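You operate a simulated robot arm through the tools that you are given. There is no shell and no other tool.

You are at the controls of a simulated robot arm. One attempt, no reset.

## Task
Clamp the open MIX jar, tip in the beaker's powder and screw the lid home.
Fine: clamped before tipping; beaker back; release the vice after; the damper stays open. Set down upright: marked plastic beaker.

The check looks at the end state, three seconds after you hand in, the way a careful person would. Anything else that was tipped, shoved, dropped, spilled or broken makes it a failure. A push-on lid holds only when it is set on centred and level and pressed home; a screw cap is set on level and turned clockwise until tight.

## Robot
A 7-joint arm with a two-finger parallel gripper, fixed in place. Base frame: the origin is at the foot of the arm, x ahead of it, y to its left, z up. Lengths are in cm, angles in rad, forces in N, time in s.
With the tool pointing down near the work surface it reaches from about 46 to 92 cm from the base axis. Its first joint turns from -2.007 to 2.007 rad. Payload 3.91 kg.
The TCP is the grasp point between the finger pads, 3 cm short of the fingertips. In the tool frame z runs along the fingers and y along their closing line. The gripper opens to 11 cm. The fingers are 2 cm wide and 1 cm thick; the gripper's body (4.8 by 11.2 cm) begins 5.5 cm behind the TCP.
Orientation is told as [roll, pitch, yaw] about the base's x, y, z axes, in that order, counted from this pose: with the fingers straight down and closing along the base's y, the tool's x points along the base's -x, its y along +y and its z along -z.

## Interface
- The arm moves only by the tool play_rows. Its argument "plan" is a list that holds one entry, the list of rows, each a list of 7 numbers: the shift along the tool's x, y, z in cm, then the turn, a rotation vector about the tool's x, y, z in rad, then the closure, from 0 (fully open) to 1 (shut). In form: [[[tx, ty, tz, ax, ay, az, gripper], ...]]. A call has 1 to 20 rows; each row is the pose to reach, as a shift and turn from the pose commanded when the call began, along the tool's axes at that moment. Each row takes 0.2 s and may step no farther than 5 cm and 0.15 rad from the row before; otherwise, or with a gripper value out of range, the whole call is refused. Where a pose cannot be reached the arm comes as near as it can. A force on the tool above 40 N (or 10 N above the force at the start of the call, whichever is more), or a blocked arm, ends the call early, and 0.2 s more pass. The fingers move at their own pace (about 15.3 cm/s each) and stop on an object; they squeeze with about 29 N. The grip force told is the motor's: it shows also when the fingers shut on nothing. Time passes only in rows, and 0.2 s behind the last, so rows that repeat a pose let the fingers close. The reply holds the time, the measured pose of the TCP, the force on the tool along the base axes, the opening and the grip force, in the units named above and with some noise, with the torque about the TCP (base axes, N m) and any sound that the robot's microphone picked up.
- Cameras (640 x 400 px; columns grow to the right, rows downward): "scene" is fixed at [4.9, 50.01, 151.82]; the picture's right is [-0.60, -0.80, 0.00], its down [-0.24, 0.18, -0.95] and it looks along [0.76, -0.57, -0.30] (base axes); focal length 338 px, centre (320, 200). "wrist" rides on the gripper at [7.2, 1.7, -10.3] in the tool frame; the picture's right is [-0.23, 0.97, 0.00], its down [-0.76, -0.18, -0.62] and it looks along [-0.61, -0.14, 0.78] (tool axes); focal length 222 px, centre (320, 200).
- camera(camera): a new picture of that camera. No time passes.
- slide_trunk(by): slides the trunk up (or, below 0, down) by that many cm; the arm rides with it, the base frame stays. It gives what a move gives, with no picture.
- measure_at(camera, pixels): for up to 12 pixels [column, row] of the newest picture of that camera ("zoom" is the newest enlarged one), the place [x, y, z] in the base frame of the surface seen there, good to about 0.3 cm. No time passes.
- zoom(camera, box): a new picture of the part [left, top, right, bottom] of that camera's present view, enlarged. No time passes.
- job_done(): hands the job in; it is judged then, once.

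Open the gripper and draw the arm clear of the work before you hand the job in, unless the task says otherwise.

The tools are called as a command line: name --argument value ..., lists and objects as JSON in quotes. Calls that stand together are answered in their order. play_rows: Moves the arm, as the interface text tells. Its arguments: {"type":"object","properties":{"plan":{"type":"array","items":{"type":"array","items":{"type":"array","items":{"type":"number"}}}}},"required":["plan"]} The other tools are called the same way: slide_trunk (by) slides the trunk up or down; camera (camera) takes a picture; measure_at (camera, pixels) gives the place of the surface under pixels of a picture; zoom (camera, box) takes an enlarged picture of a part of a camera's view; job_done () hands the job in.

At the start:

```text
clock: 0.0
ee_pos: [55.55, 1.24, 135.15]
tool_rot: [0.0, -0.001, 0.0]
force: [0.3, 0.1, -1.1]
ft_torque: [0.0, -0.02, 0.0]
gripper_width: 10.99
grip_force: 0.0
trunk travel left (down, up): [-82.5, 16.5]
```

scene: 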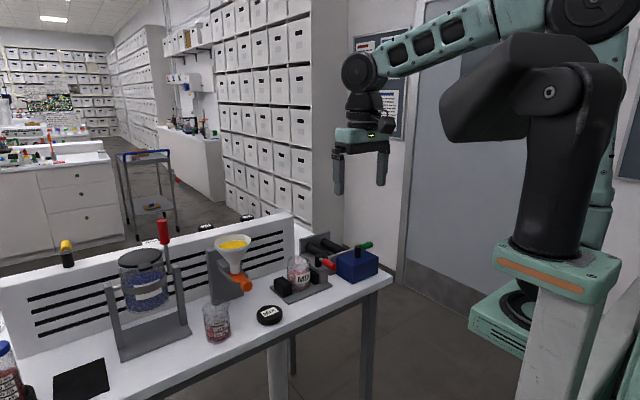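
wrist: 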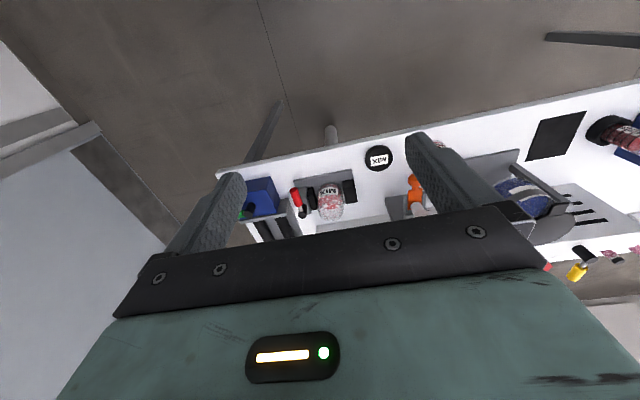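

I start by looking closely at the bench: the MIX jar in the vice near (298,272), the beaker near (217,322), the lid near (270,315).

zoom --camera "scene" --box '[190, 220, 400, 350]'

zoom --camera "scene" --box '[0, 210, 210, 400]'

zoom --camera "wrist" --box '[220, 130, 420, 255]'

```text
3.05 times, centred on (295, 285) of scene
```

zoom: 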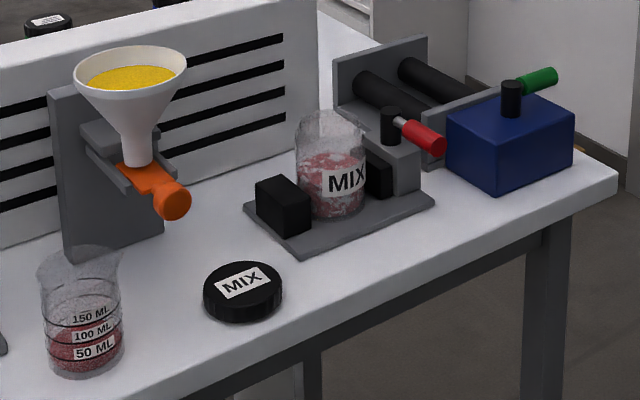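

```text
2.11 times, centred on (105, 305) of scene
```

zoom: 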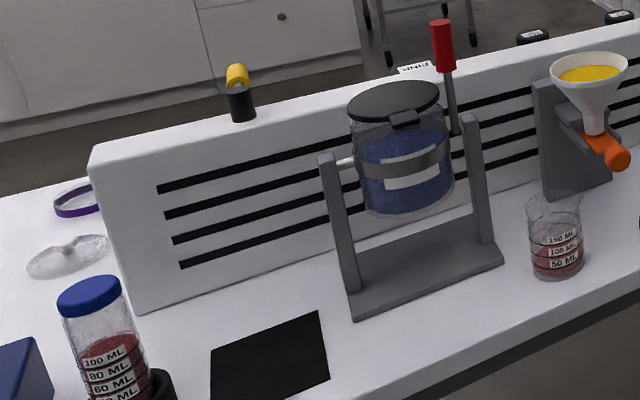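

```text
3.20 times, centred on (320, 192) of wrist
```

zoom: 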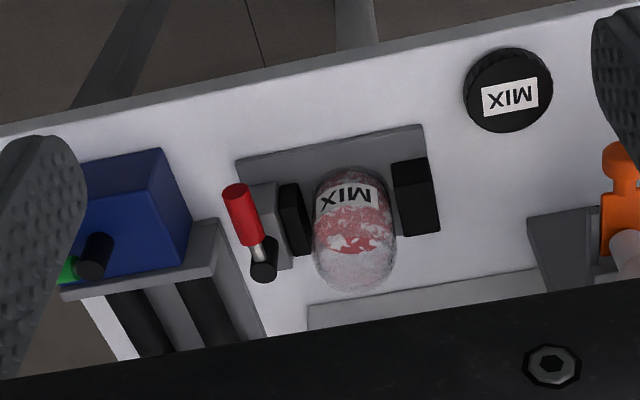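

Next I measure the parts of interest in the scene picture: vice lever, jaws, jar, beaker, lid and the surrounding objects.

zoom --camera "scene" --box '[260, 225, 390, 306]'

measure_at --camera "scene" --pixels '[[217, 322], [205, 306], [228, 306], [270, 311], [298, 272], [290, 262], [308, 262], [284, 285], [329, 264], [319, 258], [322, 252], [357, 265]]'

```text
4.92 times, centred on (325, 266) of scene
```

zoom: 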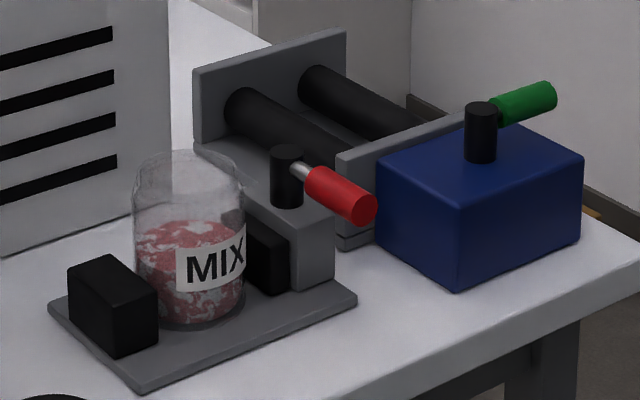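

```text
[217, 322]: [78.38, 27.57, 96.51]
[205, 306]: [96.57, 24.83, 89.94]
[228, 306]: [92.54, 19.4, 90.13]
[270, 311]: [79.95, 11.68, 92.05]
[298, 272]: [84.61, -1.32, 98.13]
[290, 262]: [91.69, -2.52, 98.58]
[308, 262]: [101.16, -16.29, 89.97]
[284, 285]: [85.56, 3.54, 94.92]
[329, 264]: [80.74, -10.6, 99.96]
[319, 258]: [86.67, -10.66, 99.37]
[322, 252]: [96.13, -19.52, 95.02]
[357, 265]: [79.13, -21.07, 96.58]
```

I measure finely on the newest zoom: lever tip (360,208), lever hub (287,152), jaws and jar rim.

measure_at --camera "zoom" --pixels '[[363, 208], [335, 190], [310, 178], [287, 152], [285, 190], [315, 240], [272, 262], [130, 310], [85, 280], [110, 265], [310, 215], [215, 265]]'

measure_at --camera "scene" --pixels '[[270, 306], [258, 315], [282, 314], [270, 322], [212, 335], [225, 338], [217, 345], [235, 240], [243, 286], [230, 288], [215, 265], [240, 265]]'

```text
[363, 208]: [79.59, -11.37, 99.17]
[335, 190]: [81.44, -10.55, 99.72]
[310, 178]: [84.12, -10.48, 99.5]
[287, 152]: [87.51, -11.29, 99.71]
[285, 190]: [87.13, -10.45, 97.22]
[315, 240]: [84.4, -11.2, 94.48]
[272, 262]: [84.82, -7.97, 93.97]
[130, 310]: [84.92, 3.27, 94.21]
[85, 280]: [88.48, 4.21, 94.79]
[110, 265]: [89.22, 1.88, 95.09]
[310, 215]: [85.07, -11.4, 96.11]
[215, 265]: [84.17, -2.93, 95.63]
```

```text
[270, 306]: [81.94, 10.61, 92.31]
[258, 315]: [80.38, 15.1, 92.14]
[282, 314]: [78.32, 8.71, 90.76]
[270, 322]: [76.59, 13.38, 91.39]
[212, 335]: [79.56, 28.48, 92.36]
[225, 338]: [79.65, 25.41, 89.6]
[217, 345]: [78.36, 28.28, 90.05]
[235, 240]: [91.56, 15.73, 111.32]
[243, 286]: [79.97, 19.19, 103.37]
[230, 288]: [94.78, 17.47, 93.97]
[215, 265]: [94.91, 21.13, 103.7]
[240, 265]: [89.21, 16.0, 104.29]
```

The table top is at z≈90, the vice lever hub at about (87,-11) with the red handle pointing toward the robot. I move the arm forward and lower to get a wrist view of the vice.

play_rows --plan '[[[-3, -1, 2, 0, 0, 0, 0], [-6, -2, 4, 0, 0, 0, 0], [-9, -3, 6, 0, 0, 0, 0], [-12, -4, 8, 0, 0, 0, 0], [-14.5, -5, 10, 0, 0, 0, 0], [-14.5, -5, 10, 0, 0, 0, 0]]]'

camera --camera "wrist"

camera --camera "scene"

```text
clock: 1.4
ee_pos: [70.03, -3.88, 125.12]
tool_rot: [-0.001, 0.001, 0.0]
force: [-0.7, 0.6, -0.3]
ft_torque: [-0.03, 0.02, 0.01]
gripper_width: 11.01
grip_force: 0.1
trunk travel left (down, up): [-82.5, 16.5]
```

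```text
taken
```

wrist: 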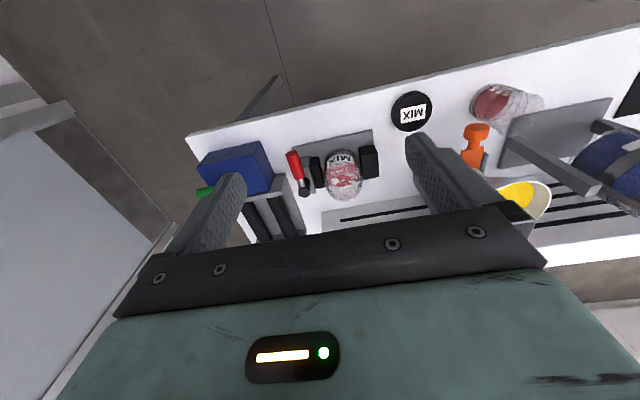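

```text
taken
```

scene: 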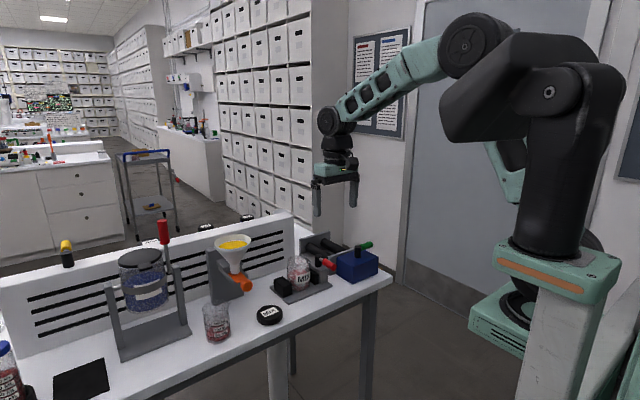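

Let me zoom the wrist view on the vice and jar around (340,170).

zoom --camera "wrist" --box '[270, 120, 400, 201]'

```text
4.92 times, centred on (335, 160) of wrist
```

zoom: 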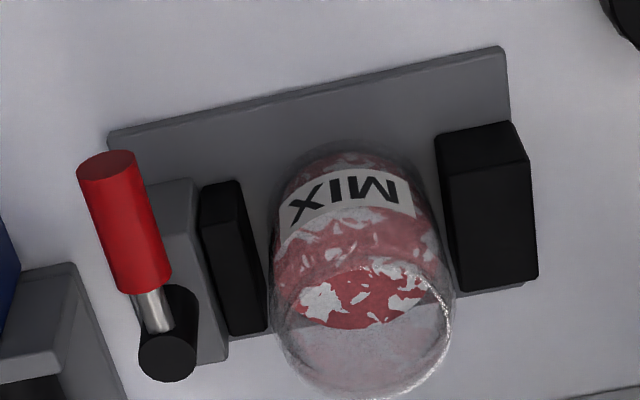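

I measure the jaw faces, the jar rim edges and the lever on this zoom.

measure_at --camera "zoom" --pixels '[[485, 150], [440, 170], [470, 290], [232, 190], [205, 215], [245, 300], [105, 165], [140, 260], [170, 355], [155, 310], [180, 200], [505, 60]]'

measure_at --camera "zoom" --pixels '[[447, 300], [290, 290], [272, 320], [370, 262], [390, 392], [345, 205], [350, 310], [205, 350], [120, 140], [500, 100]]'

```text
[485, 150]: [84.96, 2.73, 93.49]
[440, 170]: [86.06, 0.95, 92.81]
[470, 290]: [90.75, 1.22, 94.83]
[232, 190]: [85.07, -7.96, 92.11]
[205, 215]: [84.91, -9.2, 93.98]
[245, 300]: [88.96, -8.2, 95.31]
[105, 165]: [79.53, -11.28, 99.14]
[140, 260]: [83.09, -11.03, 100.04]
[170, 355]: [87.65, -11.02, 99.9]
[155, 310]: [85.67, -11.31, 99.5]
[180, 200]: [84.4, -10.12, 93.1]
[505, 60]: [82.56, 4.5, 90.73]
```

```text
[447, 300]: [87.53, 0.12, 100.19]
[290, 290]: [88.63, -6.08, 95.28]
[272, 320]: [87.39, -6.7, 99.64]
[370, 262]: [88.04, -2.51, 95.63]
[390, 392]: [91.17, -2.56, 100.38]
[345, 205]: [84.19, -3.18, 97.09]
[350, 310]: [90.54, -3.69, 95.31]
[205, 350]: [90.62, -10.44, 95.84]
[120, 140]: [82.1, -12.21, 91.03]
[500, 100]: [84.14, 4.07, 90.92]
```

Now I measure the neighbours of the lever's swing: the blue box, its knob and the black cylinders with the gray plates, in the wrist view near (250,180).

zoom --camera "wrist" --box '[180, 120, 320, 250]'

measure_at --camera "scene" --pixels '[[342, 254], [358, 247], [366, 245], [372, 242], [350, 258], [376, 256], [357, 266], [335, 252], [348, 245], [310, 240], [330, 236], [305, 247]]'

```text
3.08 times, centred on (250, 185) of wrist
```

zoom: 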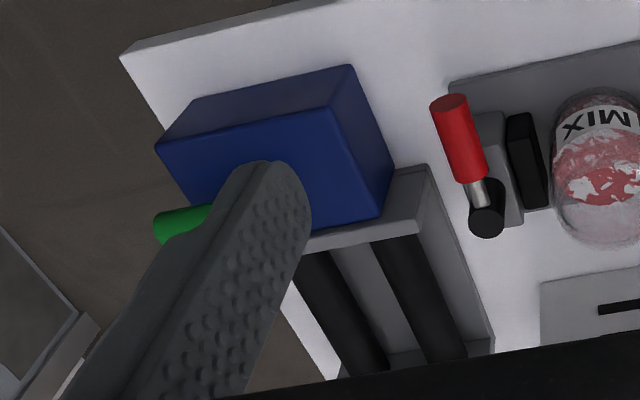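

```text
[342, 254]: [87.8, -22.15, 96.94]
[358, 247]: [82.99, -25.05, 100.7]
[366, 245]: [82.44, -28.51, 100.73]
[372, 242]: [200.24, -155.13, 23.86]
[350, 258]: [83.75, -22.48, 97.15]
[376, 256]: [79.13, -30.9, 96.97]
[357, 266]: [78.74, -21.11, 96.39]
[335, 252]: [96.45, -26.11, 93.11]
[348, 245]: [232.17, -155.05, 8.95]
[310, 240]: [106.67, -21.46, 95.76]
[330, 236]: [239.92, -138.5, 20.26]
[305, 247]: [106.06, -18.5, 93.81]
```

The lever is a horizontal handle about a vertical hub at (87.5,-11.1), handle axis z≈99.2; space toward -y is free above the blue box (top z≈97). I go above the handle with the fingers part open to cage it.

play_rows --plan '[[[-2, -1.5, 4, 0, 0, 0, 0.4], [-4, -3, 8, 0, 0, 0, 0.7], [-6, -4.5, 11.5, 0, 0, 0, 0.7], [-8.5, -6, 14.5, 0, 0, 0, 0.7], [-11, -7.3, 17, 0, 0, 0, 0.7], [-11, -7.3, 19, 0, 0, 0, 0.7], [-11, -7.3, 19, 0, 0, 0, 0.7]]]'

camera --camera "wrist"

zoom --camera "scene" --box '[260, 200, 400, 300]'

```text
clock: 3.0
ee_pos: [81.02, -11.0, 106.11]
tool_rot: [-0.001, 0.001, 0.001]
force: [-0.5, -0.4, 0.1]
ft_torque: [-0.01, -0.02, -0.02]
gripper_width: 3.32
grip_force: 0.0
trunk travel left (down, up): [-82.5, 16.5]
```

```text
taken
```

wrist: 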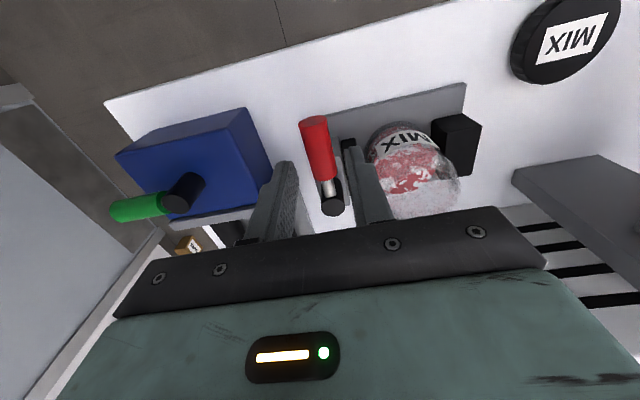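

```text
4.00 times, centred on (330, 250) of scene
```

zoom: 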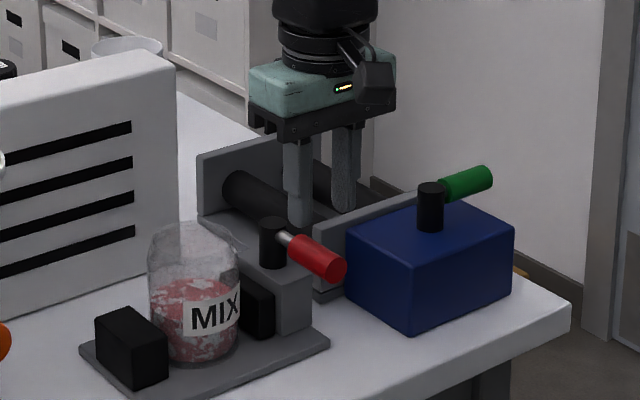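

The fingers straddle the red handle (316,150 in the wrist view). I lower them around it to z≈101.2.

play_rows --plan '[[[0, -0.1, 2, 0, 0, 0, 0.7], [0, -0.1, 4, 0, 0, 0, 0.7], [0, -0.1, 4.9, 0, 0, 0, 0.7], [0, -0.1, 4.9, 0, 0, 0, 0.7]]]'

zoom --camera "scene" --box '[260, 200, 400, 300]'

```text
clock: 4.0
ee_pos: [80.93, -11.08, 101.23]
tool_rot: [-0.001, 0.001, 0.0]
force: [-0.7, 0.1, -0.6]
ft_torque: [-0.02, 0.06, 0.0]
gripper_width: 3.28
grip_force: 0.1
trunk travel left (down, up): [-82.5, 16.5]
```

```text
4.00 times, centred on (330, 250) of scene
```

zoom: 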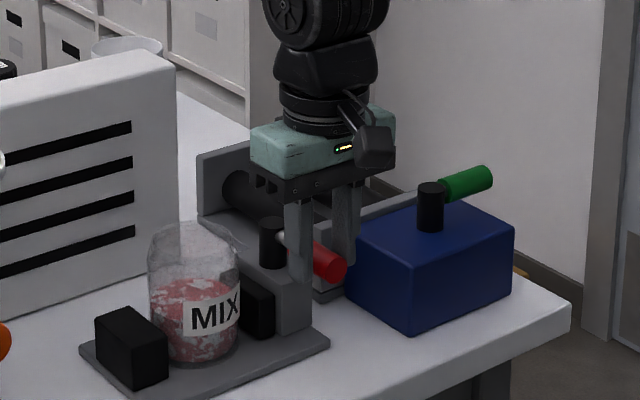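

The handle is caged. I now swing it gently toward -y by about 0.3 rad, turning the tool along, and watch the force.

play_rows --plan '[[[-0.01, -0.33, 0, 0, 0, -0.05, 0.7], [-0.03, -0.66, 0, 0, 0, -0.1, 0.7], [-0.07, -0.98, 0, 0, 0, -0.15, 0.7], [-0.13, -1.31, 0, 0, 0, -0.2, 0.7], [-0.2, -1.63, 0, 0, 0, -0.25, 0.7], [-0.29, -1.94, 0, 0, 0, -0.3, 0.7]]]'

zoom --camera "scene" --box '[260, 200, 400, 300]'

camera --camera "wrist"

```text
clock: 5.4
ee_pos: [81.22, -13.12, 101.2]
tool_rot: [0.0, 0.001, 0.3]
force: [-0.2, 0.5, 0.1]
ft_torque: [-0.03, -0.03, 0.0]
gripper_width: 3.4
grip_force: 1.3
trunk travel left (down, up): [-82.5, 16.5]
```

```text
4.00 times, centred on (330, 250) of scene
```

zoom: 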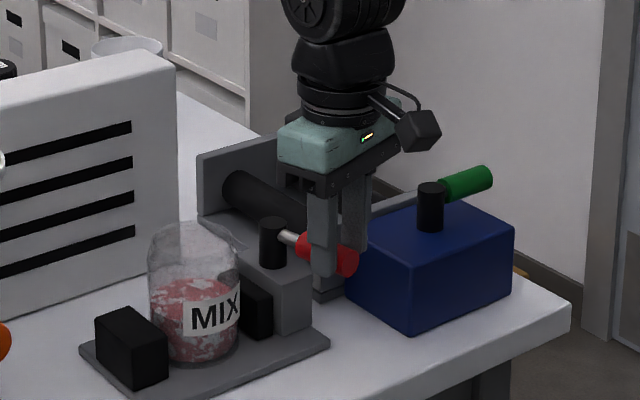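

```text
taken
```

wrist: 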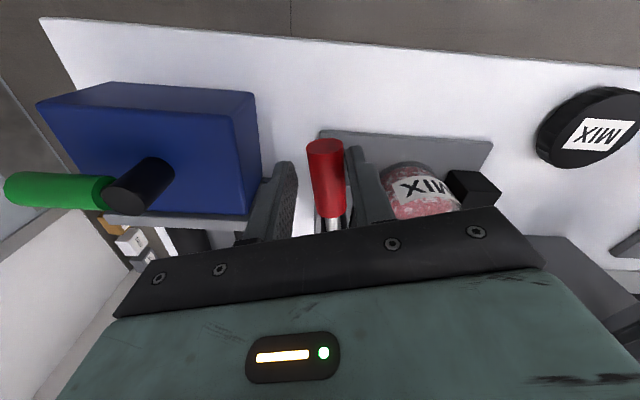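

The lever moves freely toward -y with almost no force. I check the height of the gray plate behind the blue box before swinging further.

measure_at --camera "wrist" --pixels '[[130, 220], [180, 224], [230, 225], [160, 170], [60, 190], [325, 150], [335, 222], [225, 205], [245, 180], [100, 100]]'

measure_at --camera "scene" --pixels '[[330, 275], [357, 250], [345, 253], [361, 248], [341, 262], [303, 256], [296, 242]]'

```text
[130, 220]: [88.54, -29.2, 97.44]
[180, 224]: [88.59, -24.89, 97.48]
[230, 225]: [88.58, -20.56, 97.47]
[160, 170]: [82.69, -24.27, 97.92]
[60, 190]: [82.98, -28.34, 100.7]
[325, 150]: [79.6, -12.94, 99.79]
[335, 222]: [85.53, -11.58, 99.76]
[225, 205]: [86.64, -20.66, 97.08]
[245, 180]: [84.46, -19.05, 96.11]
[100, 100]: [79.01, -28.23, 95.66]
```

```text
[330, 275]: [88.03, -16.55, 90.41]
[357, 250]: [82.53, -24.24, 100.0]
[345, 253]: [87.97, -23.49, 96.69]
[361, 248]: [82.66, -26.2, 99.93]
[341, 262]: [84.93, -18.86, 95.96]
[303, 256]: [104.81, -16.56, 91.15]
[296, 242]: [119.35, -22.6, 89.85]
```

Clearance over the gray plate (z≈97.5) is enough. I continue the swing another 0.6 rad.

play_rows --plan '[[[-0.03, -0.66, -0.1, 0, 0, -0.1, 0.7], [-0.13, -1.31, -0.2, 0, 0, -0.2, 0.7], [-0.29, -1.94, -0.3, 0, 0, -0.3, 0.7], [-0.52, -2.56, -0.3, 0, 0, -0.4, 0.7], [-0.8, -3.15, -0.3, 0, 0, -0.5, 0.7], [-1.15, -3.71, -0.3, 0, 0, -0.6, 0.7]]]'

zoom --camera "scene" --box '[260, 200, 400, 300]'

camera --camera "wrist"

```text
clock: 6.8
ee_pos: [83.44, -16.28, 101.63]
tool_rot: [0.001, 0.001, 0.902]
force: [-1.4, 0.0, -0.5]
ft_torque: [0.02, 0.01, -0.02]
gripper_width: 3.35
grip_force: 0.5
trunk travel left (down, up): [-82.5, 16.5]
```

```text
4.00 times, centred on (330, 250) of scene
```

zoom: 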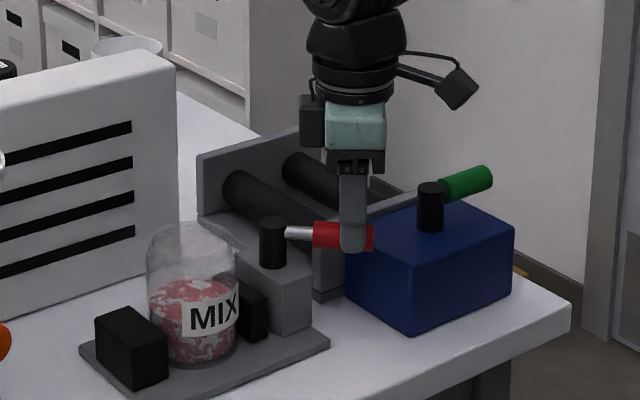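

```text
taken
```

wrist: 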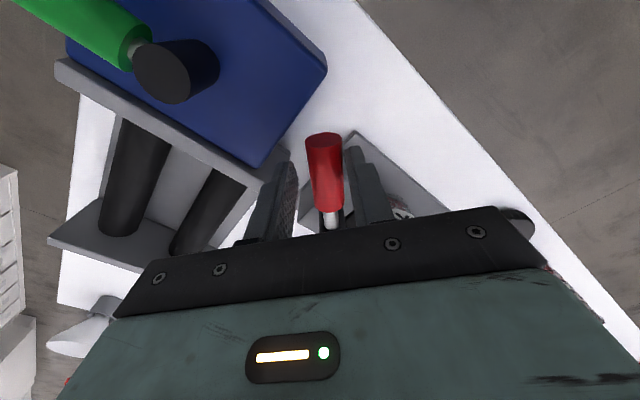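

The lever follows and the moving jaw has started to close. I continue the swing to about 1.6 rad, watching the force.

play_rows --plan '[[[-0.03, -0.66, 0, 0, 0, -0.1, 0.7], [-0.13, -1.31, 0, 0, 0, -0.2, 0.7], [-0.29, -1.94, 0, 0, 0, -0.3, 0.7], [-0.52, -2.56, 0, 0, 0, -0.4, 0.7], [-0.8, -3.15, 0, 0, 0, -0.5, 0.7], [-1.15, -3.71, 0, 0, 0, -0.6, 0.7], [-1.55, -4.23, 0, 0, 0, -0.7, 0.7]]]'

zoom --camera "scene" --box '[260, 200, 400, 300]'

camera --camera "wrist"

```text
clock: 8.4
ee_pos: [87.82, -17.62, 101.62]
tool_rot: [0.001, 0.001, 1.602]
force: [0.4, -0.4, -0.2]
ft_torque: [0.01, -0.03, 0.03]
gripper_width: 3.29
grip_force: 0.0
trunk travel left (down, up): [-82.5, 16.5]
```

```text
4.00 times, centred on (330, 250) of scene
```

zoom: 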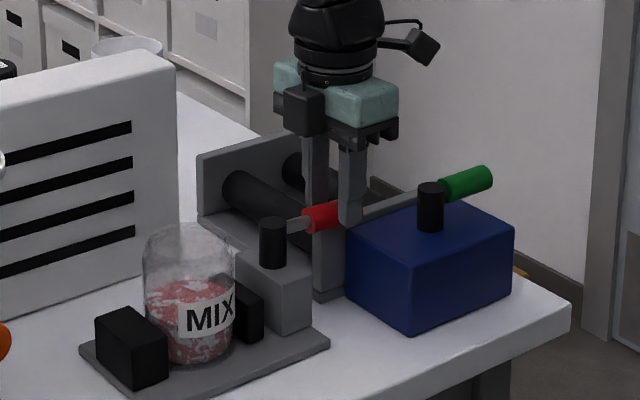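

```text
taken
```

wrist: 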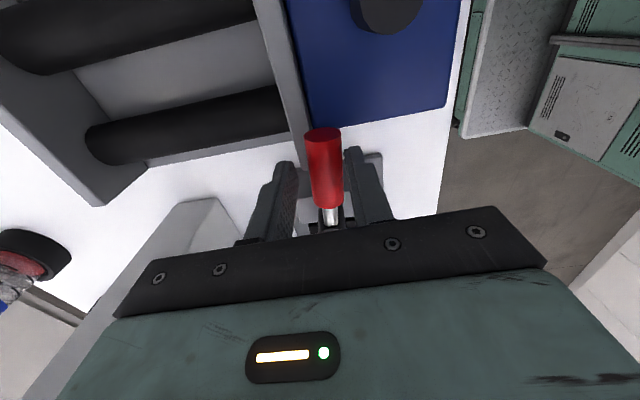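

The jaw has pushed the jar toward the fixed jaw; still no notable force. I continue in small steps to see whether it becomes tight.

play_rows --plan '[[[-0.01, -0.33, 0, 0, 0, -0.05, 0.7], [-0.03, -0.66, 0, 0, 0, -0.1, 0.7], [-0.07, -0.98, 0, 0, 0, -0.15, 0.7], [-0.13, -1.31, 0, 0, 0, -0.2, 0.7], [-0.2, -1.63, 0, 0, 0, -0.25, 0.7], [-0.29, -1.94, 0, 0, 0, -0.3, 0.7]]]'

zoom --camera "scene" --box '[260, 200, 400, 300]'

camera --camera "wrist"

```text
clock: 9.8
ee_pos: [88.86, -17.15, 101.38]
tool_rot: [0.019, -0.008, 1.876]
force: [-26.7, 0.4, 9.3]
ft_torque: [0.0, 0.84, -0.46]
gripper_width: 4.62
grip_force: 13.0
trunk travel left (down, up): [-82.5, 16.5]
stopped in row 6: the force on the tool passed its limit at 42 N (the readings are from after the stop); the commanded pose is now the measured one
```

```text
4.00 times, centred on (330, 250) of scene
```

zoom: 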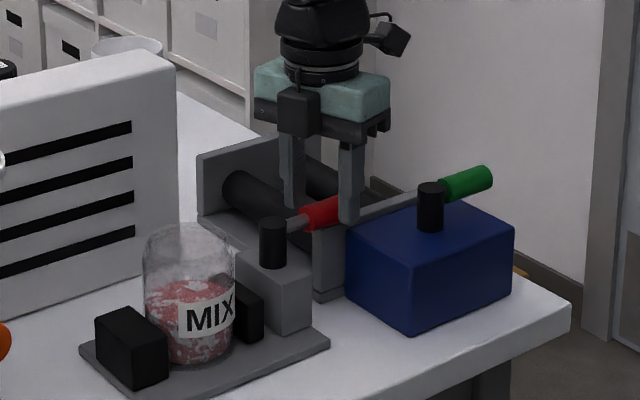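

```text
taken
```

wrist: 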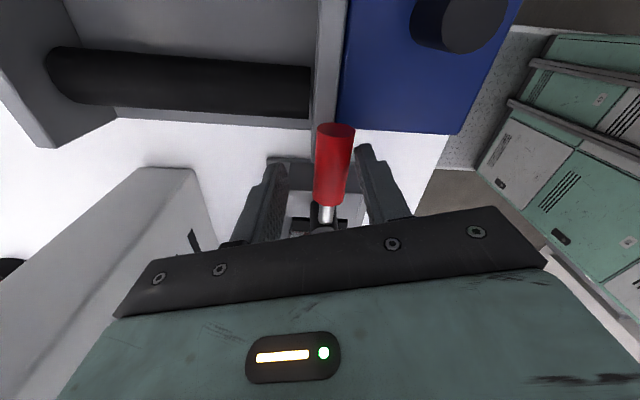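

The lever hit its stop at about 90° (pointing -y), so the vice is clamped. I ease off the load and lift straight up, then look.

play_rows --plan '[[[0, 0.4, 0, 0, 0, 0.06, 0.65], [0, 0.8, -0.2, 0, 0, 0.12, 0.6], [0, 0.9, -2, 0, 0, 0.2, 0.6], [0, 0.9, -5, 0, 0, 0.27, 0.6], [0, 0.9, -9, 0, 0, 0.27, 0.6], [0, 0.9, -13, 0, 0, 0.27, 0.6]]]'

zoom --camera "scene" --box '[260, 200, 400, 300]'

```text
clock: 11.2
ee_pos: [88.59, -17.46, 114.3]
tool_rot: [0.011, -0.003, 1.606]
force: [1.1, 0.3, 0.3]
ft_torque: [-0.01, 0.02, -0.02]
gripper_width: 4.38
grip_force: 0.1
trunk travel left (down, up): [-82.5, 16.5]
```

```text
4.00 times, centred on (330, 250) of scene
```

zoom: 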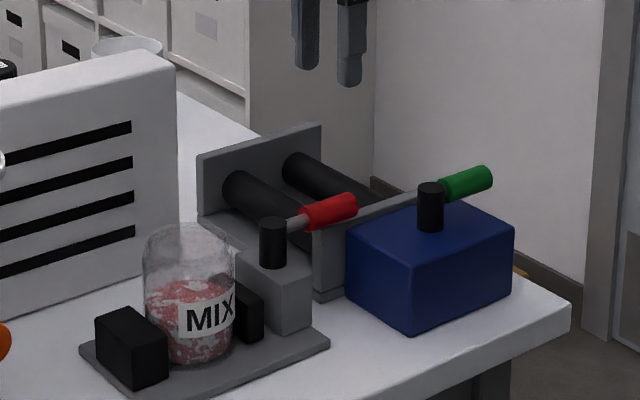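

The lever stays at -y and the jaw touches the jar. I draw back while turning the tool to its neutral yaw, and look from above.

play_rows --plan '[[[-1.2, 1.6, -0.7, 0, 0, 0.134, 0.4], [-2.4, 3.2, -1.4, 0, 0, 0.268, 0.2], [-3.6, 4.8, -2.1, 0, 0, 0.402, 0], [-4.8, 6.4, -2.8, 0, 0, 0.536, 0], [-6.0, 8.0, -3.5, 0, 0, 0.67, 0], [-7.2, 9.6, -4.2, 0, 0, 0.804, 0], [-8.4, 11.2, -4.9, 0, 0, 0.938, 0], [-9.6, 12.8, -5.6, 0, 0, 1.072, 0], [-10.8, 14.4, -6.3, 0, 0, 1.206, 0], [-12.0, 16.0, -7.0, 0, 0, 1.34, 0], [-13.2, 17.6, -7.7, 0, 0, 1.474, 0], [-14.7, 19.5, -8, 0, 0, 1.606, 0], [-14.7, 19.5, -8, 0, 0, 1.606, 0]]]'

camera --camera "wrist"

zoom --camera "wrist" --box '[270, 120, 400, 201]'

```text
clock: 13.9
ee_pos: [68.62, -3.47, 122.69]
tool_rot: [0.003, 0.012, -0.003]
force: [0.8, 0.7, 0.1]
ft_torque: [0.0, -0.02, 0.0]
gripper_width: 11.02
grip_force: 0.1
trunk travel left (down, up): [-82.5, 16.5]
```

```text
taken
```

wrist: 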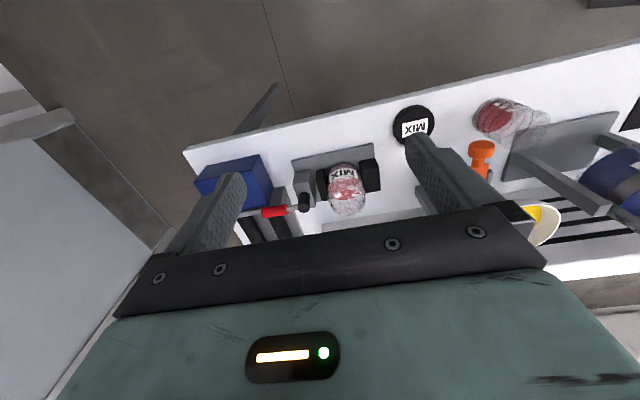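

```text
4.92 times, centred on (335, 160) of wrist
```

zoom: 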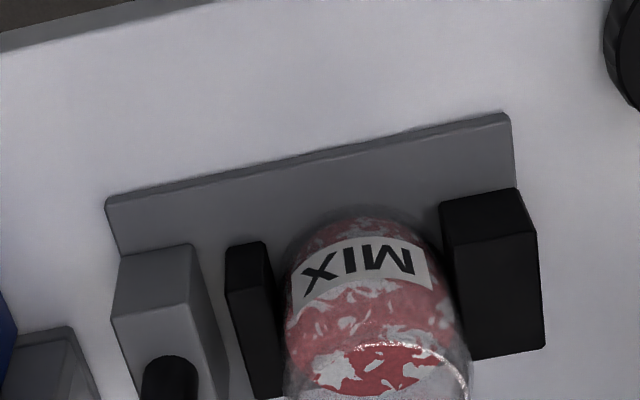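

The jar now sits snug between both jaws. I measure jar rim, beaker and lid more precisely from this view.

zoom --camera "wrist" --box '[300, 150, 396, 210]'

measure_at --camera "zoom" --pixels '[[445, 285], [443, 300], [190, 320], [187, 305], [290, 430], [310, 258], [380, 265], [240, 270], [310, 150], [330, 395], [420, 350], [230, 380]]'

```text
6.67 times, centred on (348, 180) of wrist
```

zoom: 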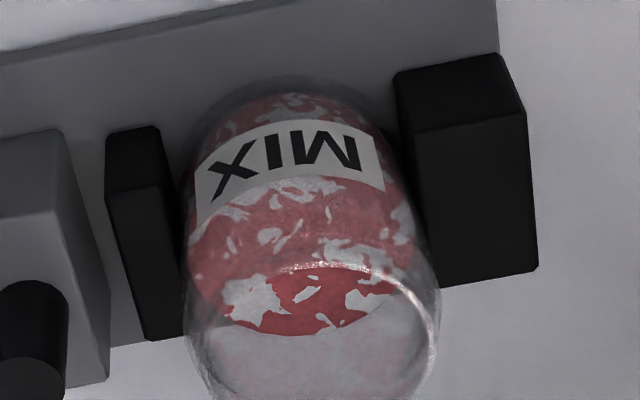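

```text
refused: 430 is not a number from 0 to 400
```

The picture is 640x400, so I measure again with pixels inside it along the rim and jaws.

measure_at --camera "zoom" --pixels '[[437, 340], [420, 300], [385, 275], [345, 264], [300, 264], [250, 278], [215, 300], [195, 330], [438, 290], [185, 290], [130, 160], [450, 130]]'

zoom --camera "wrist" --box '[300, 170, 396, 230]'

```text
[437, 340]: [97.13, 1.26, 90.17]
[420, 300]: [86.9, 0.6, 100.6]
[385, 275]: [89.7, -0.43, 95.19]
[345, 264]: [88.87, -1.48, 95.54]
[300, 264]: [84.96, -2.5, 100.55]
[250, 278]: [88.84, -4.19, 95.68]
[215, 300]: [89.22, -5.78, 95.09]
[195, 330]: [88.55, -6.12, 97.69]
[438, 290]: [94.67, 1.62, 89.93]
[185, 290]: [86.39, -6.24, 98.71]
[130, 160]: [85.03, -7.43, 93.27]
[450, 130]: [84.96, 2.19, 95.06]
```

```text
6.67 times, centred on (348, 200) of wrist
```

zoom: 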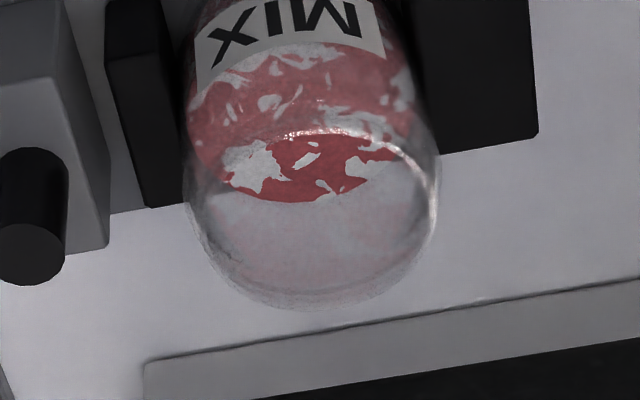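

Jar centre is about (88.0,-2.6), rim z≈100.5. Now I shift to the left to see the beaker and lid from close by.

play_rows --plan '[[[0.5, 4, -0.3, 0, 0, 0, 0], [1, 8, -0.3, 0, 0, 0, 0], [2, 12, 0, 0, 0, 0, 0], [3, 16, 0, 0, -0.012, 0, 0], [4, 20, 0, 0, -0.012, 0, 0], [5, 23, 0, 0, -0.012, 0, 0], [5, 23, 0, 0, -0.012, 0, 0]]]'

camera --camera "wrist"

```text
clock: 15.6
ee_pos: [63.6, 19.59, 122.76]
tool_rot: [0.003, 0.002, 0.001]
force: [-0.5, 0.0, 0.4]
ft_torque: [0.03, 0.02, -0.04]
gripper_width: 11.01
grip_force: 0.0
trunk travel left (down, up): [-82.5, 16.5]
```

```text
taken
```

wrist: 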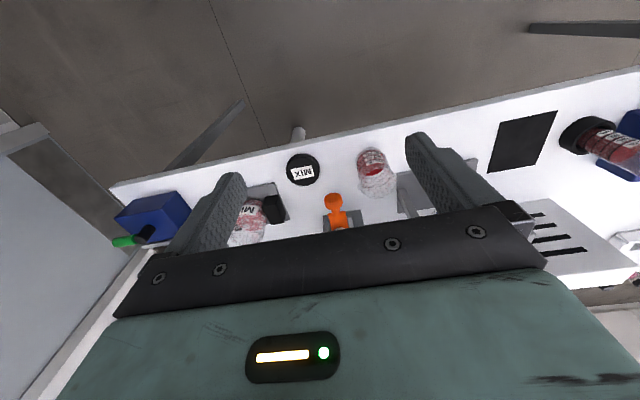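

The lid is at (303,170) and the beaker at (375,172); I zoom in on both.

zoom --camera "wrist" --box '[340, 140, 420, 210]'

measure_at --camera "zoom" --pixels '[[150, 80], [320, 80], [260, 60], [270, 330], [130, 250], [460, 250], [200, 180], [250, 100], [300, 215], [170, 300], [420, 180], [380, 320]]'

measure_at --camera "wrist" --pixels '[[303, 158], [287, 170], [303, 185], [318, 170], [303, 170], [300, 154], [286, 163], [320, 163], [337, 200], [332, 225], [352, 160], [400, 205]]'

```text
5.71 times, centred on (380, 175) of wrist
```

zoom: 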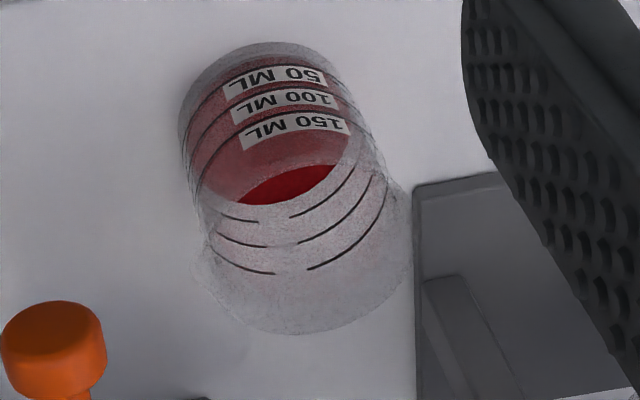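

```text
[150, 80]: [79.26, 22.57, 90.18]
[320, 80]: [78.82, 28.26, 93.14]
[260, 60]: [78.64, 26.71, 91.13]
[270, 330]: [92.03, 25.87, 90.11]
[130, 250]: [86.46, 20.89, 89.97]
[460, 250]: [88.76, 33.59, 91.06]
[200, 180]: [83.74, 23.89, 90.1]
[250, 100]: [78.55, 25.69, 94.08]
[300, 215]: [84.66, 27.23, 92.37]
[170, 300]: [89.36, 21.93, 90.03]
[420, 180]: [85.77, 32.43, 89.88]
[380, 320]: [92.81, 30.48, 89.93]
```

```text
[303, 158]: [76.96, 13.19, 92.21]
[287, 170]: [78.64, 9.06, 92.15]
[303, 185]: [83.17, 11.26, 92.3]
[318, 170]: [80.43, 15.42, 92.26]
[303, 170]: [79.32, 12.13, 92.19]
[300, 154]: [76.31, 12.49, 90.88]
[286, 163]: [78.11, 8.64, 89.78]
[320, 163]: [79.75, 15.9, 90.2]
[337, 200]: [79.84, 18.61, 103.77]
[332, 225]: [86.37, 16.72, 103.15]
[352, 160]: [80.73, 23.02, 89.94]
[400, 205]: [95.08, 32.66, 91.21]
```

Lid centre ≈(79.9,12.2), top z≈92.2; beaker axis ≈(81.4,26.4). I measure the table edge, the orange stopcock and funnel rim, and zoom the scene on the beaker to get its rim height.

measure_at --camera "wrist" --pixels '[[280, 150], [340, 138], [370, 131], [400, 126], [326, 200], [346, 200], [337, 193], [338, 215], [352, 228], [300, 225]]'

zoom --camera "scene" --box '[180, 280, 260, 350]'

zoom --camera "scene" --box '[195, 225, 275, 305]'

```text
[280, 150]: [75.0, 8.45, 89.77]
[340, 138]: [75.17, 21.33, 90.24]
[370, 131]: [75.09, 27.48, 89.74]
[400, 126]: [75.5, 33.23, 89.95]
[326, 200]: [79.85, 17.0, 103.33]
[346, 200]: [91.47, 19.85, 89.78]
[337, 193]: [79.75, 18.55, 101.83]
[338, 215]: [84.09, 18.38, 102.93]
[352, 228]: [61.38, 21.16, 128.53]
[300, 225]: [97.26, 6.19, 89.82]
```

```text
5.71 times, centred on (220, 315) of scene
```

zoom: 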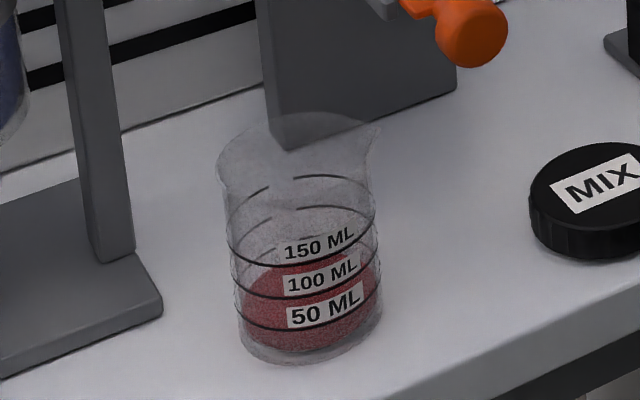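

```text
5.00 times, centred on (235, 265) of scene
```

zoom: 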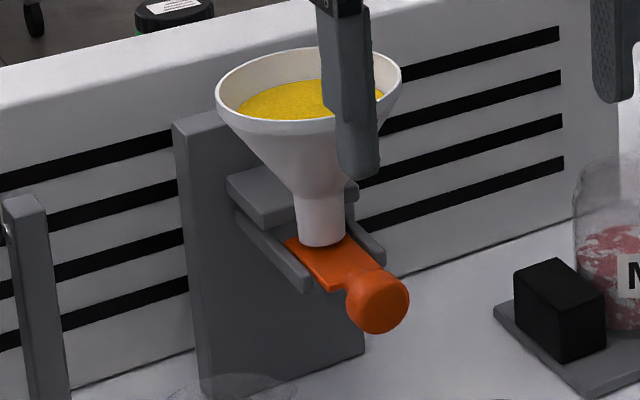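

The table's front edge is x≈75, the beaker rim z≈99.2. I measure the stand to the beaker's left (its base corner at (190,333)) to choose the finger opening.

measure_at --camera "scene" --pixels '[[191, 333], [185, 336], [183, 322], [182, 310], [178, 300], [170, 270], [150, 345], [120, 358], [270, 337], [262, 285], [268, 247], [199, 250]]'

measure_at --camera "zoom" --pixels '[[225, 85], [395, 80], [310, 120], [375, 295], [350, 310], [405, 300], [320, 275], [300, 290], [190, 130], [620, 30], [450, 20], [600, 20]]'

```text
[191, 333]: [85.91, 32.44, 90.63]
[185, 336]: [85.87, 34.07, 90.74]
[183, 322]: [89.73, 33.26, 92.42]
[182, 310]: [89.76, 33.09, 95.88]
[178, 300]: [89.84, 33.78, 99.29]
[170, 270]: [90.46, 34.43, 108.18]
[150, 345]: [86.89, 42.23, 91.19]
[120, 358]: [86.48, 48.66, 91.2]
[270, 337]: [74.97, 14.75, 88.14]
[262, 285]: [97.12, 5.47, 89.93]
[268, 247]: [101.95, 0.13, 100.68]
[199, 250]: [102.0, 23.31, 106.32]
```

```text
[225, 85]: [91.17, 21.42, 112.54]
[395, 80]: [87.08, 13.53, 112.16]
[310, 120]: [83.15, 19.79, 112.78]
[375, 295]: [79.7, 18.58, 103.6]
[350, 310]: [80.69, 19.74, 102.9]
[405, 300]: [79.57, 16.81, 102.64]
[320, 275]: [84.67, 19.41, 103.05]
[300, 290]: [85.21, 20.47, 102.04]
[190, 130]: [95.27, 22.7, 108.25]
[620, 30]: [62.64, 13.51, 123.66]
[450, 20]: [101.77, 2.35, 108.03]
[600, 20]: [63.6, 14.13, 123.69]
```

The funnel rim reaches x≈82.6–92, y≈13.4–23 up to z≈112, so I must retreat in -x before lifting the beaker. First a dry run of the pouring attitude without the beaker: I pitch the tool to 20° below horizontal at (66,0,115), in front of the table.

play_rows --plan '[[[-0.2, -2, 0.8, 0, -0.13, 0, 0], [-0.4, -4, 1.6, 0, -0.26, 0, 0], [-0.7, -6, 2.4, 0, -0.39, 0, 0], [-1, -8, 3.2, 0, -0.52, 0, 0], [-1.2, -10, 4, 0, -0.65, 0, 0], [-1.4, -12, 4.8, 0, -0.78, 0, 0], [-1.7, -14, 5.6, 0, -0.91, 0, 0], [-2, -16, 6.4, 0, -1.04, 0, 0], [-2.2, -18, 7.2, 0, -1.14, 0, 0], [-2.4, -19.6, 7.8, 0, -1.224, 0, 0], [-2.4, -19.6, 7.8, 0, -1.224, 0, 0]]]'

camera --camera "scene"

camera --camera "wrist"

```text
clock: 17.4
ee_pos: [66.81, 1.4, 119.64]
tool_rot: [0.412, -0.999, -0.432]
force: [0.4, -0.3, -0.5]
ft_torque: [0.0, -0.02, 0.01]
gripper_width: 10.97
grip_force: 0.1
trunk travel left (down, up): [-82.5, 16.5]
stopped in row 9: the arm was blocked; the commanded pose is now the measured one
```

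```text
taken
```

scene: 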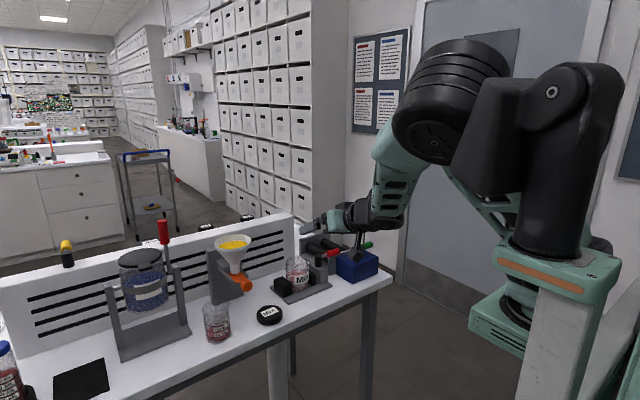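

```text
taken
```

wrist: 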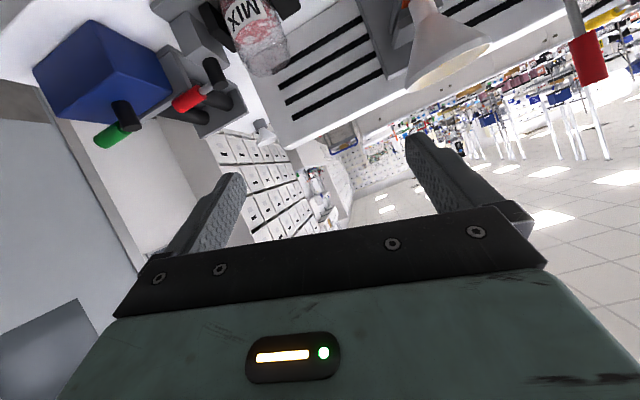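

The wrist pitch reached its limit at this shoulder height (about 30° below horizontal). I return the tool to pointing down and rise to about z 136, so I can then lower the trunk to get a flatter forearm.

play_rows --plan '[[[-1.8, 0.5, -1.1, 0.02, 0.13, -0.023, 0], [-3.6, 0.9, -2.1, 0.039, 0.26, -0.046, 0], [-5.4, 1.4, -3.2, 0.059, 0.39, -0.07, 0], [-7.2, 1.9, -4.2, 0.078, 0.52, -0.093, 0], [-9, 2.3, -5.3, 0.098, 0.65, -0.116, 0], [-10.8, 2.8, -6.4, 0.118, 0.78, -0.139, 0], [-12.6, 3.2, -7.4, 0.137, 0.91, -0.163, 0], [-14.3, 3.7, -8.4, 0.157, 1.042, -0.186, 0], [-14.3, 3.7, -8.4, 0.157, 1.042, -0.186, 0]]]'

```text
clock: 19.4
ee_pos: [66.65, 1.85, 136.36]
tool_rot: [-0.008, 0.004, 0.01]
force: [0.0, 0.1, -0.5]
ft_torque: [-0.01, -0.01, 0.03]
gripper_width: 11.0
grip_force: 0.0
trunk travel left (down, up): [-82.5, 16.5]
```

The tool points down at (66.7,1.9,136.4), clear in front of the table edge (x=75). I lower the trunk by 28 cm.

slide_trunk --by -28

camera --camera "scene"

```text
clock: 22.2
ee_pos: [66.61, 1.81, 108.54]
tool_rot: [-0.008, 0.001, 0.011]
force: [-0.2, -0.8, 0.8]
ft_torque: [0.01, -0.02, 0.04]
gripper_width: 10.99
grip_force: 0.2
trunk travel left (down, up): [-54.5, 44.5]
```

```text
taken
```

scene: 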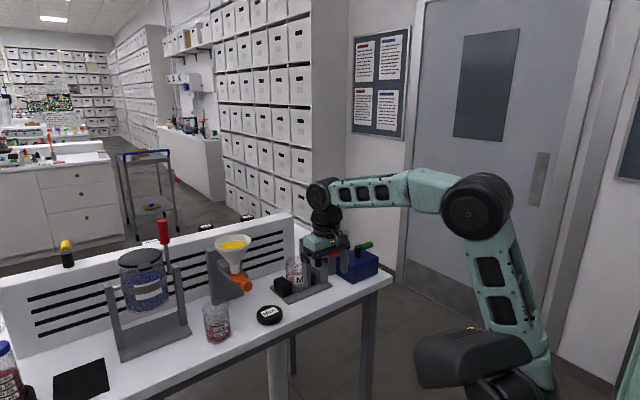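

The forearm is now nearly horizontal. I retry the pitch to 20° below horizontal, holding the position.

play_rows --plan '[[[0, -0.2, 0, 0, -0.13, 0, 0], [0, -0.4, 0, 0, -0.26, 0, 0], [0, -0.6, 0, 0, -0.39, 0, 0], [0, -0.8, 0, 0, -0.52, 0, 0], [0, -1, 0, 0, -0.65, 0, 0], [0, -1.2, 0, 0, -0.78, 0, 0], [0, -1.4, 0, 0, -0.91, 0, 0], [0, -1.6, 0, 0, -1.04, 0, 0], [0, -1.8, 0, 0, -1.14, 0, 0], [0, -1.8, 0, 0, -1.222, 0, 0], [0, -1.8, 0, 0, -1.222, 0, 0]]]'

camera --camera "scene"

```text
clock: 24.6
ee_pos: [66.65, -0.06, 108.39]
tool_rot: [-0.024, -1.219, 0.036]
force: [-0.4, -0.2, 0.1]
ft_torque: [0.0, 0.0, 0.02]
gripper_width: 10.99
grip_force: 0.0
trunk travel left (down, up): [-54.5, 44.5]
```

```text
taken
```

scene: 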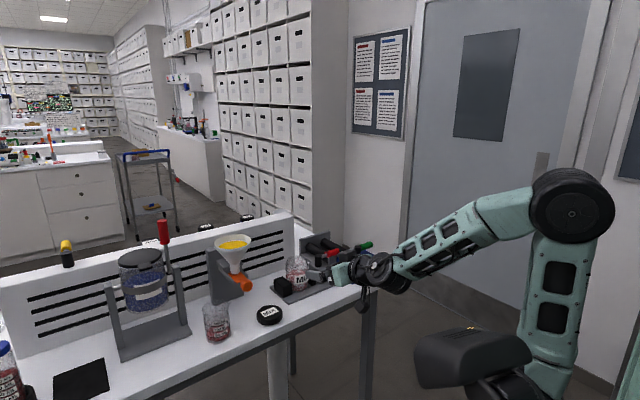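

The pose works now. I go forward to a spot above the jar at about (86,3,113) to dry-run the roll there.

play_rows --plan '[[[-3, 0.6, 3.3, 0, 0, 0, 0.3], [-5.5, 1.2, 6.6, 0, 0, 0, 0.3], [-7.5, 1.8, 10, 0, 0, 0, 0.3], [-9.3, 2.4, 13.4, 0, 0, 0, 0.3], [-10.96, 3, 16.67, 0, 0, 0, 0.3], [-10.96, 3, 16.67, 0, 0, 0, 0.3]]]'

play_rows --plan '[[[0, 0, 0, -0.048, 0, 0.132, 0.3], [0, 0, 0, -0.096, 0, 0.263, 0.3], [0, 0, 0, -0.144, 0, 0.395, 0.3], [0, 0, 0, -0.192, 0, 0.526, 0.3], [0, 0, 0, -0.239, 0, 0.658, 0.3], [0, 0, 0, -0.287, 0, 0.79, 0.3], [0, 0, 0, -0.335, 0, 0.921, 0.3], [0, 0, 0, -0.383, 0, 1.053, 0.3], [0, 0, 0, -0.431, 0, 1.184, 0.3], [0, 0, 0, -0.479, 0, 1.316, 0.3], [0, 0, 0, -0.527, 0, 1.448, 0.3], [0, 0, 0, -0.575, 0, 1.579, 0.3], [0, 0, 0, -0.622, 0, 1.711, 0.3], [0, 0, 0, -0.67, 0, 1.842, 0.3], [0, 0, 0, -0.718, 0, 1.974, 0.3], [0, 0, 0, -0.766, 0, 2.106, 0.3], [0, 0, 0, -0.814, 0, 2.237, 0.3], [0, 0, 0, -0.814, 0, 2.237, 0.3]]]'

camera --camera "scene"

```text
clock: 26.0
ee_pos: [86.09, 3.27, 112.86]
tool_rot: [-0.025, -1.219, 0.033]
force: [-0.3, 0.8, 0.1]
ft_torque: [0.01, -0.01, -0.01]
gripper_width: 7.69
grip_force: 0.1
trunk travel left (down, up): [-54.5, 44.5]
```

```text
clock: 29.8
ee_pos: [86.56, -1.65, 116.71]
tool_rot: [1.854, 0.743, -1.068]
force: [-0.4, 0.2, -1.3]
ft_torque: [0.01, 0.01, 0.02]
gripper_width: 7.72
grip_force: 0.1
out of reach, approached as far as the arm can: row 14, 15, 16, 17, 18
trunk travel left (down, up): [-54.5, 44.5]
```

```text
taken
```

scene: 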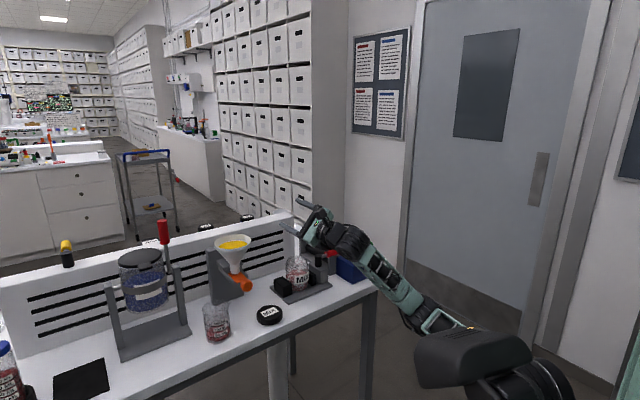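

The orientation was reached (about 136° roll) but the position drifted about 5 cm, so that direction is at its limit. I roll back to level to try the other side.

play_rows --plan '[[[0, 0, 0, 0.048, 0, -0.132, 0.3], [0, 0, 0, 0.096, 0, -0.263, 0.3], [0, 0, 0, 0.144, 0, -0.395, 0.3], [0, 0, 0, 0.192, 0, -0.526, 0.3], [0, 0, 0, 0.239, 0, -0.658, 0.3], [0, 0, 0, 0.287, 0, -0.79, 0.3], [0, 0, 0, 0.335, 0, -0.921, 0.3], [0, 0, 0, 0.383, 0, -1.053, 0.3], [0, 0, 0, 0.431, 0, -1.184, 0.3], [0, 0, 0, 0.479, 0, -1.316, 0.3], [0, 0, 0, 0.527, 0, -1.448, 0.3], [0, 0, 0, 0.575, 0, -1.579, 0.3], [0, 0, 0, 0.622, 0, -1.711, 0.3], [0, 0, 0, 0.67, 0, -1.842, 0.3], [0, 0, 0, 0.718, 0, -1.974, 0.3], [0, 0, 0, 0.766, 0, -2.106, 0.3], [0, 0, 0, 0.814, 0, -2.237, 0.3], [0, 0, 0, 0.814, 0, -2.237, 0.3]]]'

camera --camera "scene"

```text
clock: 33.6
ee_pos: [86.44, -1.68, 116.76]
tool_rot: [-0.077, -1.182, 0.129]
force: [0.6, -0.6, 0.1]
ft_torque: [0.02, -0.02, 0.01]
gripper_width: 7.72
grip_force: 0.1
trunk travel left (down, up): [-54.5, 44.5]
```

```text
taken
```

scene: 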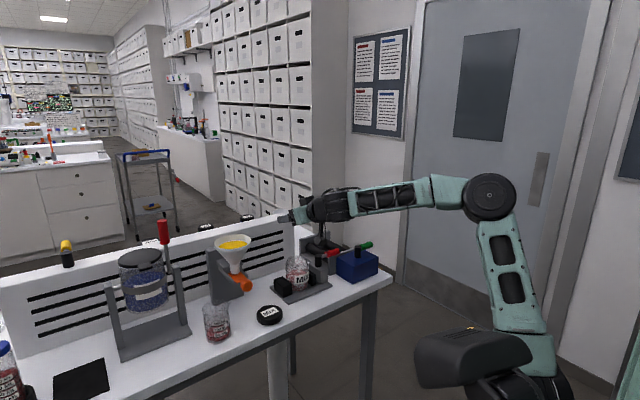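

The pose is level again (commanded pose now the measured one). I test the roll in the negative direction at this height.

play_rows --plan '[[[0, 0, 0, 0.048, 0, -0.132, 0.3], [0, 0, 0, 0.096, 0, -0.263, 0.3], [0, 0, 0, 0.144, 0, -0.395, 0.3], [0, 0, 0, 0.192, 0, -0.526, 0.3], [0, 0, 0, 0.239, 0, -0.658, 0.3], [0, 0, 0, 0.287, 0, -0.79, 0.3], [0, 0, 0, 0.335, 0, -0.921, 0.3], [0, 0, 0, 0.383, 0, -1.053, 0.3], [0, 0, 0, 0.431, 0, -1.184, 0.3], [0, 0, 0, 0.479, 0, -1.316, 0.3], [0, 0, 0, 0.527, 0, -1.448, 0.3], [0, 0, 0, 0.575, 0, -1.579, 0.3], [0, 0, 0, 0.622, 0, -1.711, 0.3], [0, 0, 0, 0.67, 0, -1.842, 0.3], [0, 0, 0, 0.718, 0, -1.974, 0.3], [0, 0, 0, 0.766, 0, -2.106, 0.3], [0, 0, 0, 0.814, 0, -2.237, 0.3], [0, 0, 0, 0.814, 0, -2.237, 0.3]]]'

camera --camera "scene"

```text
clock: 37.4
ee_pos: [86.5, -1.75, 116.7]
tool_rot: [-1.887, 0.79, 1.164]
force: [-0.5, 0.0, 0.9]
ft_torque: [-0.03, 0.0, 0.03]
gripper_width: 7.72
grip_force: 0.0
trunk travel left (down, up): [-54.5, 44.5]
```

```text
taken
```

scene: 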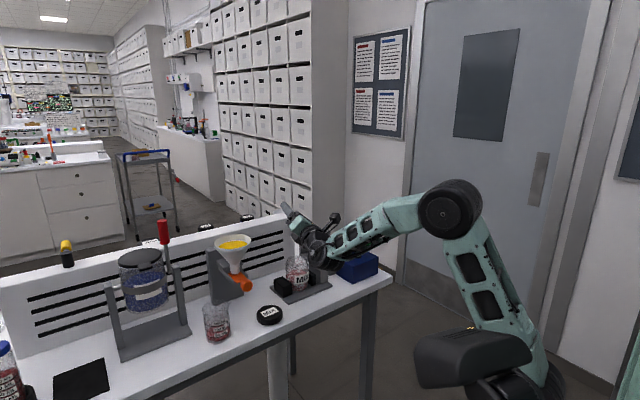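

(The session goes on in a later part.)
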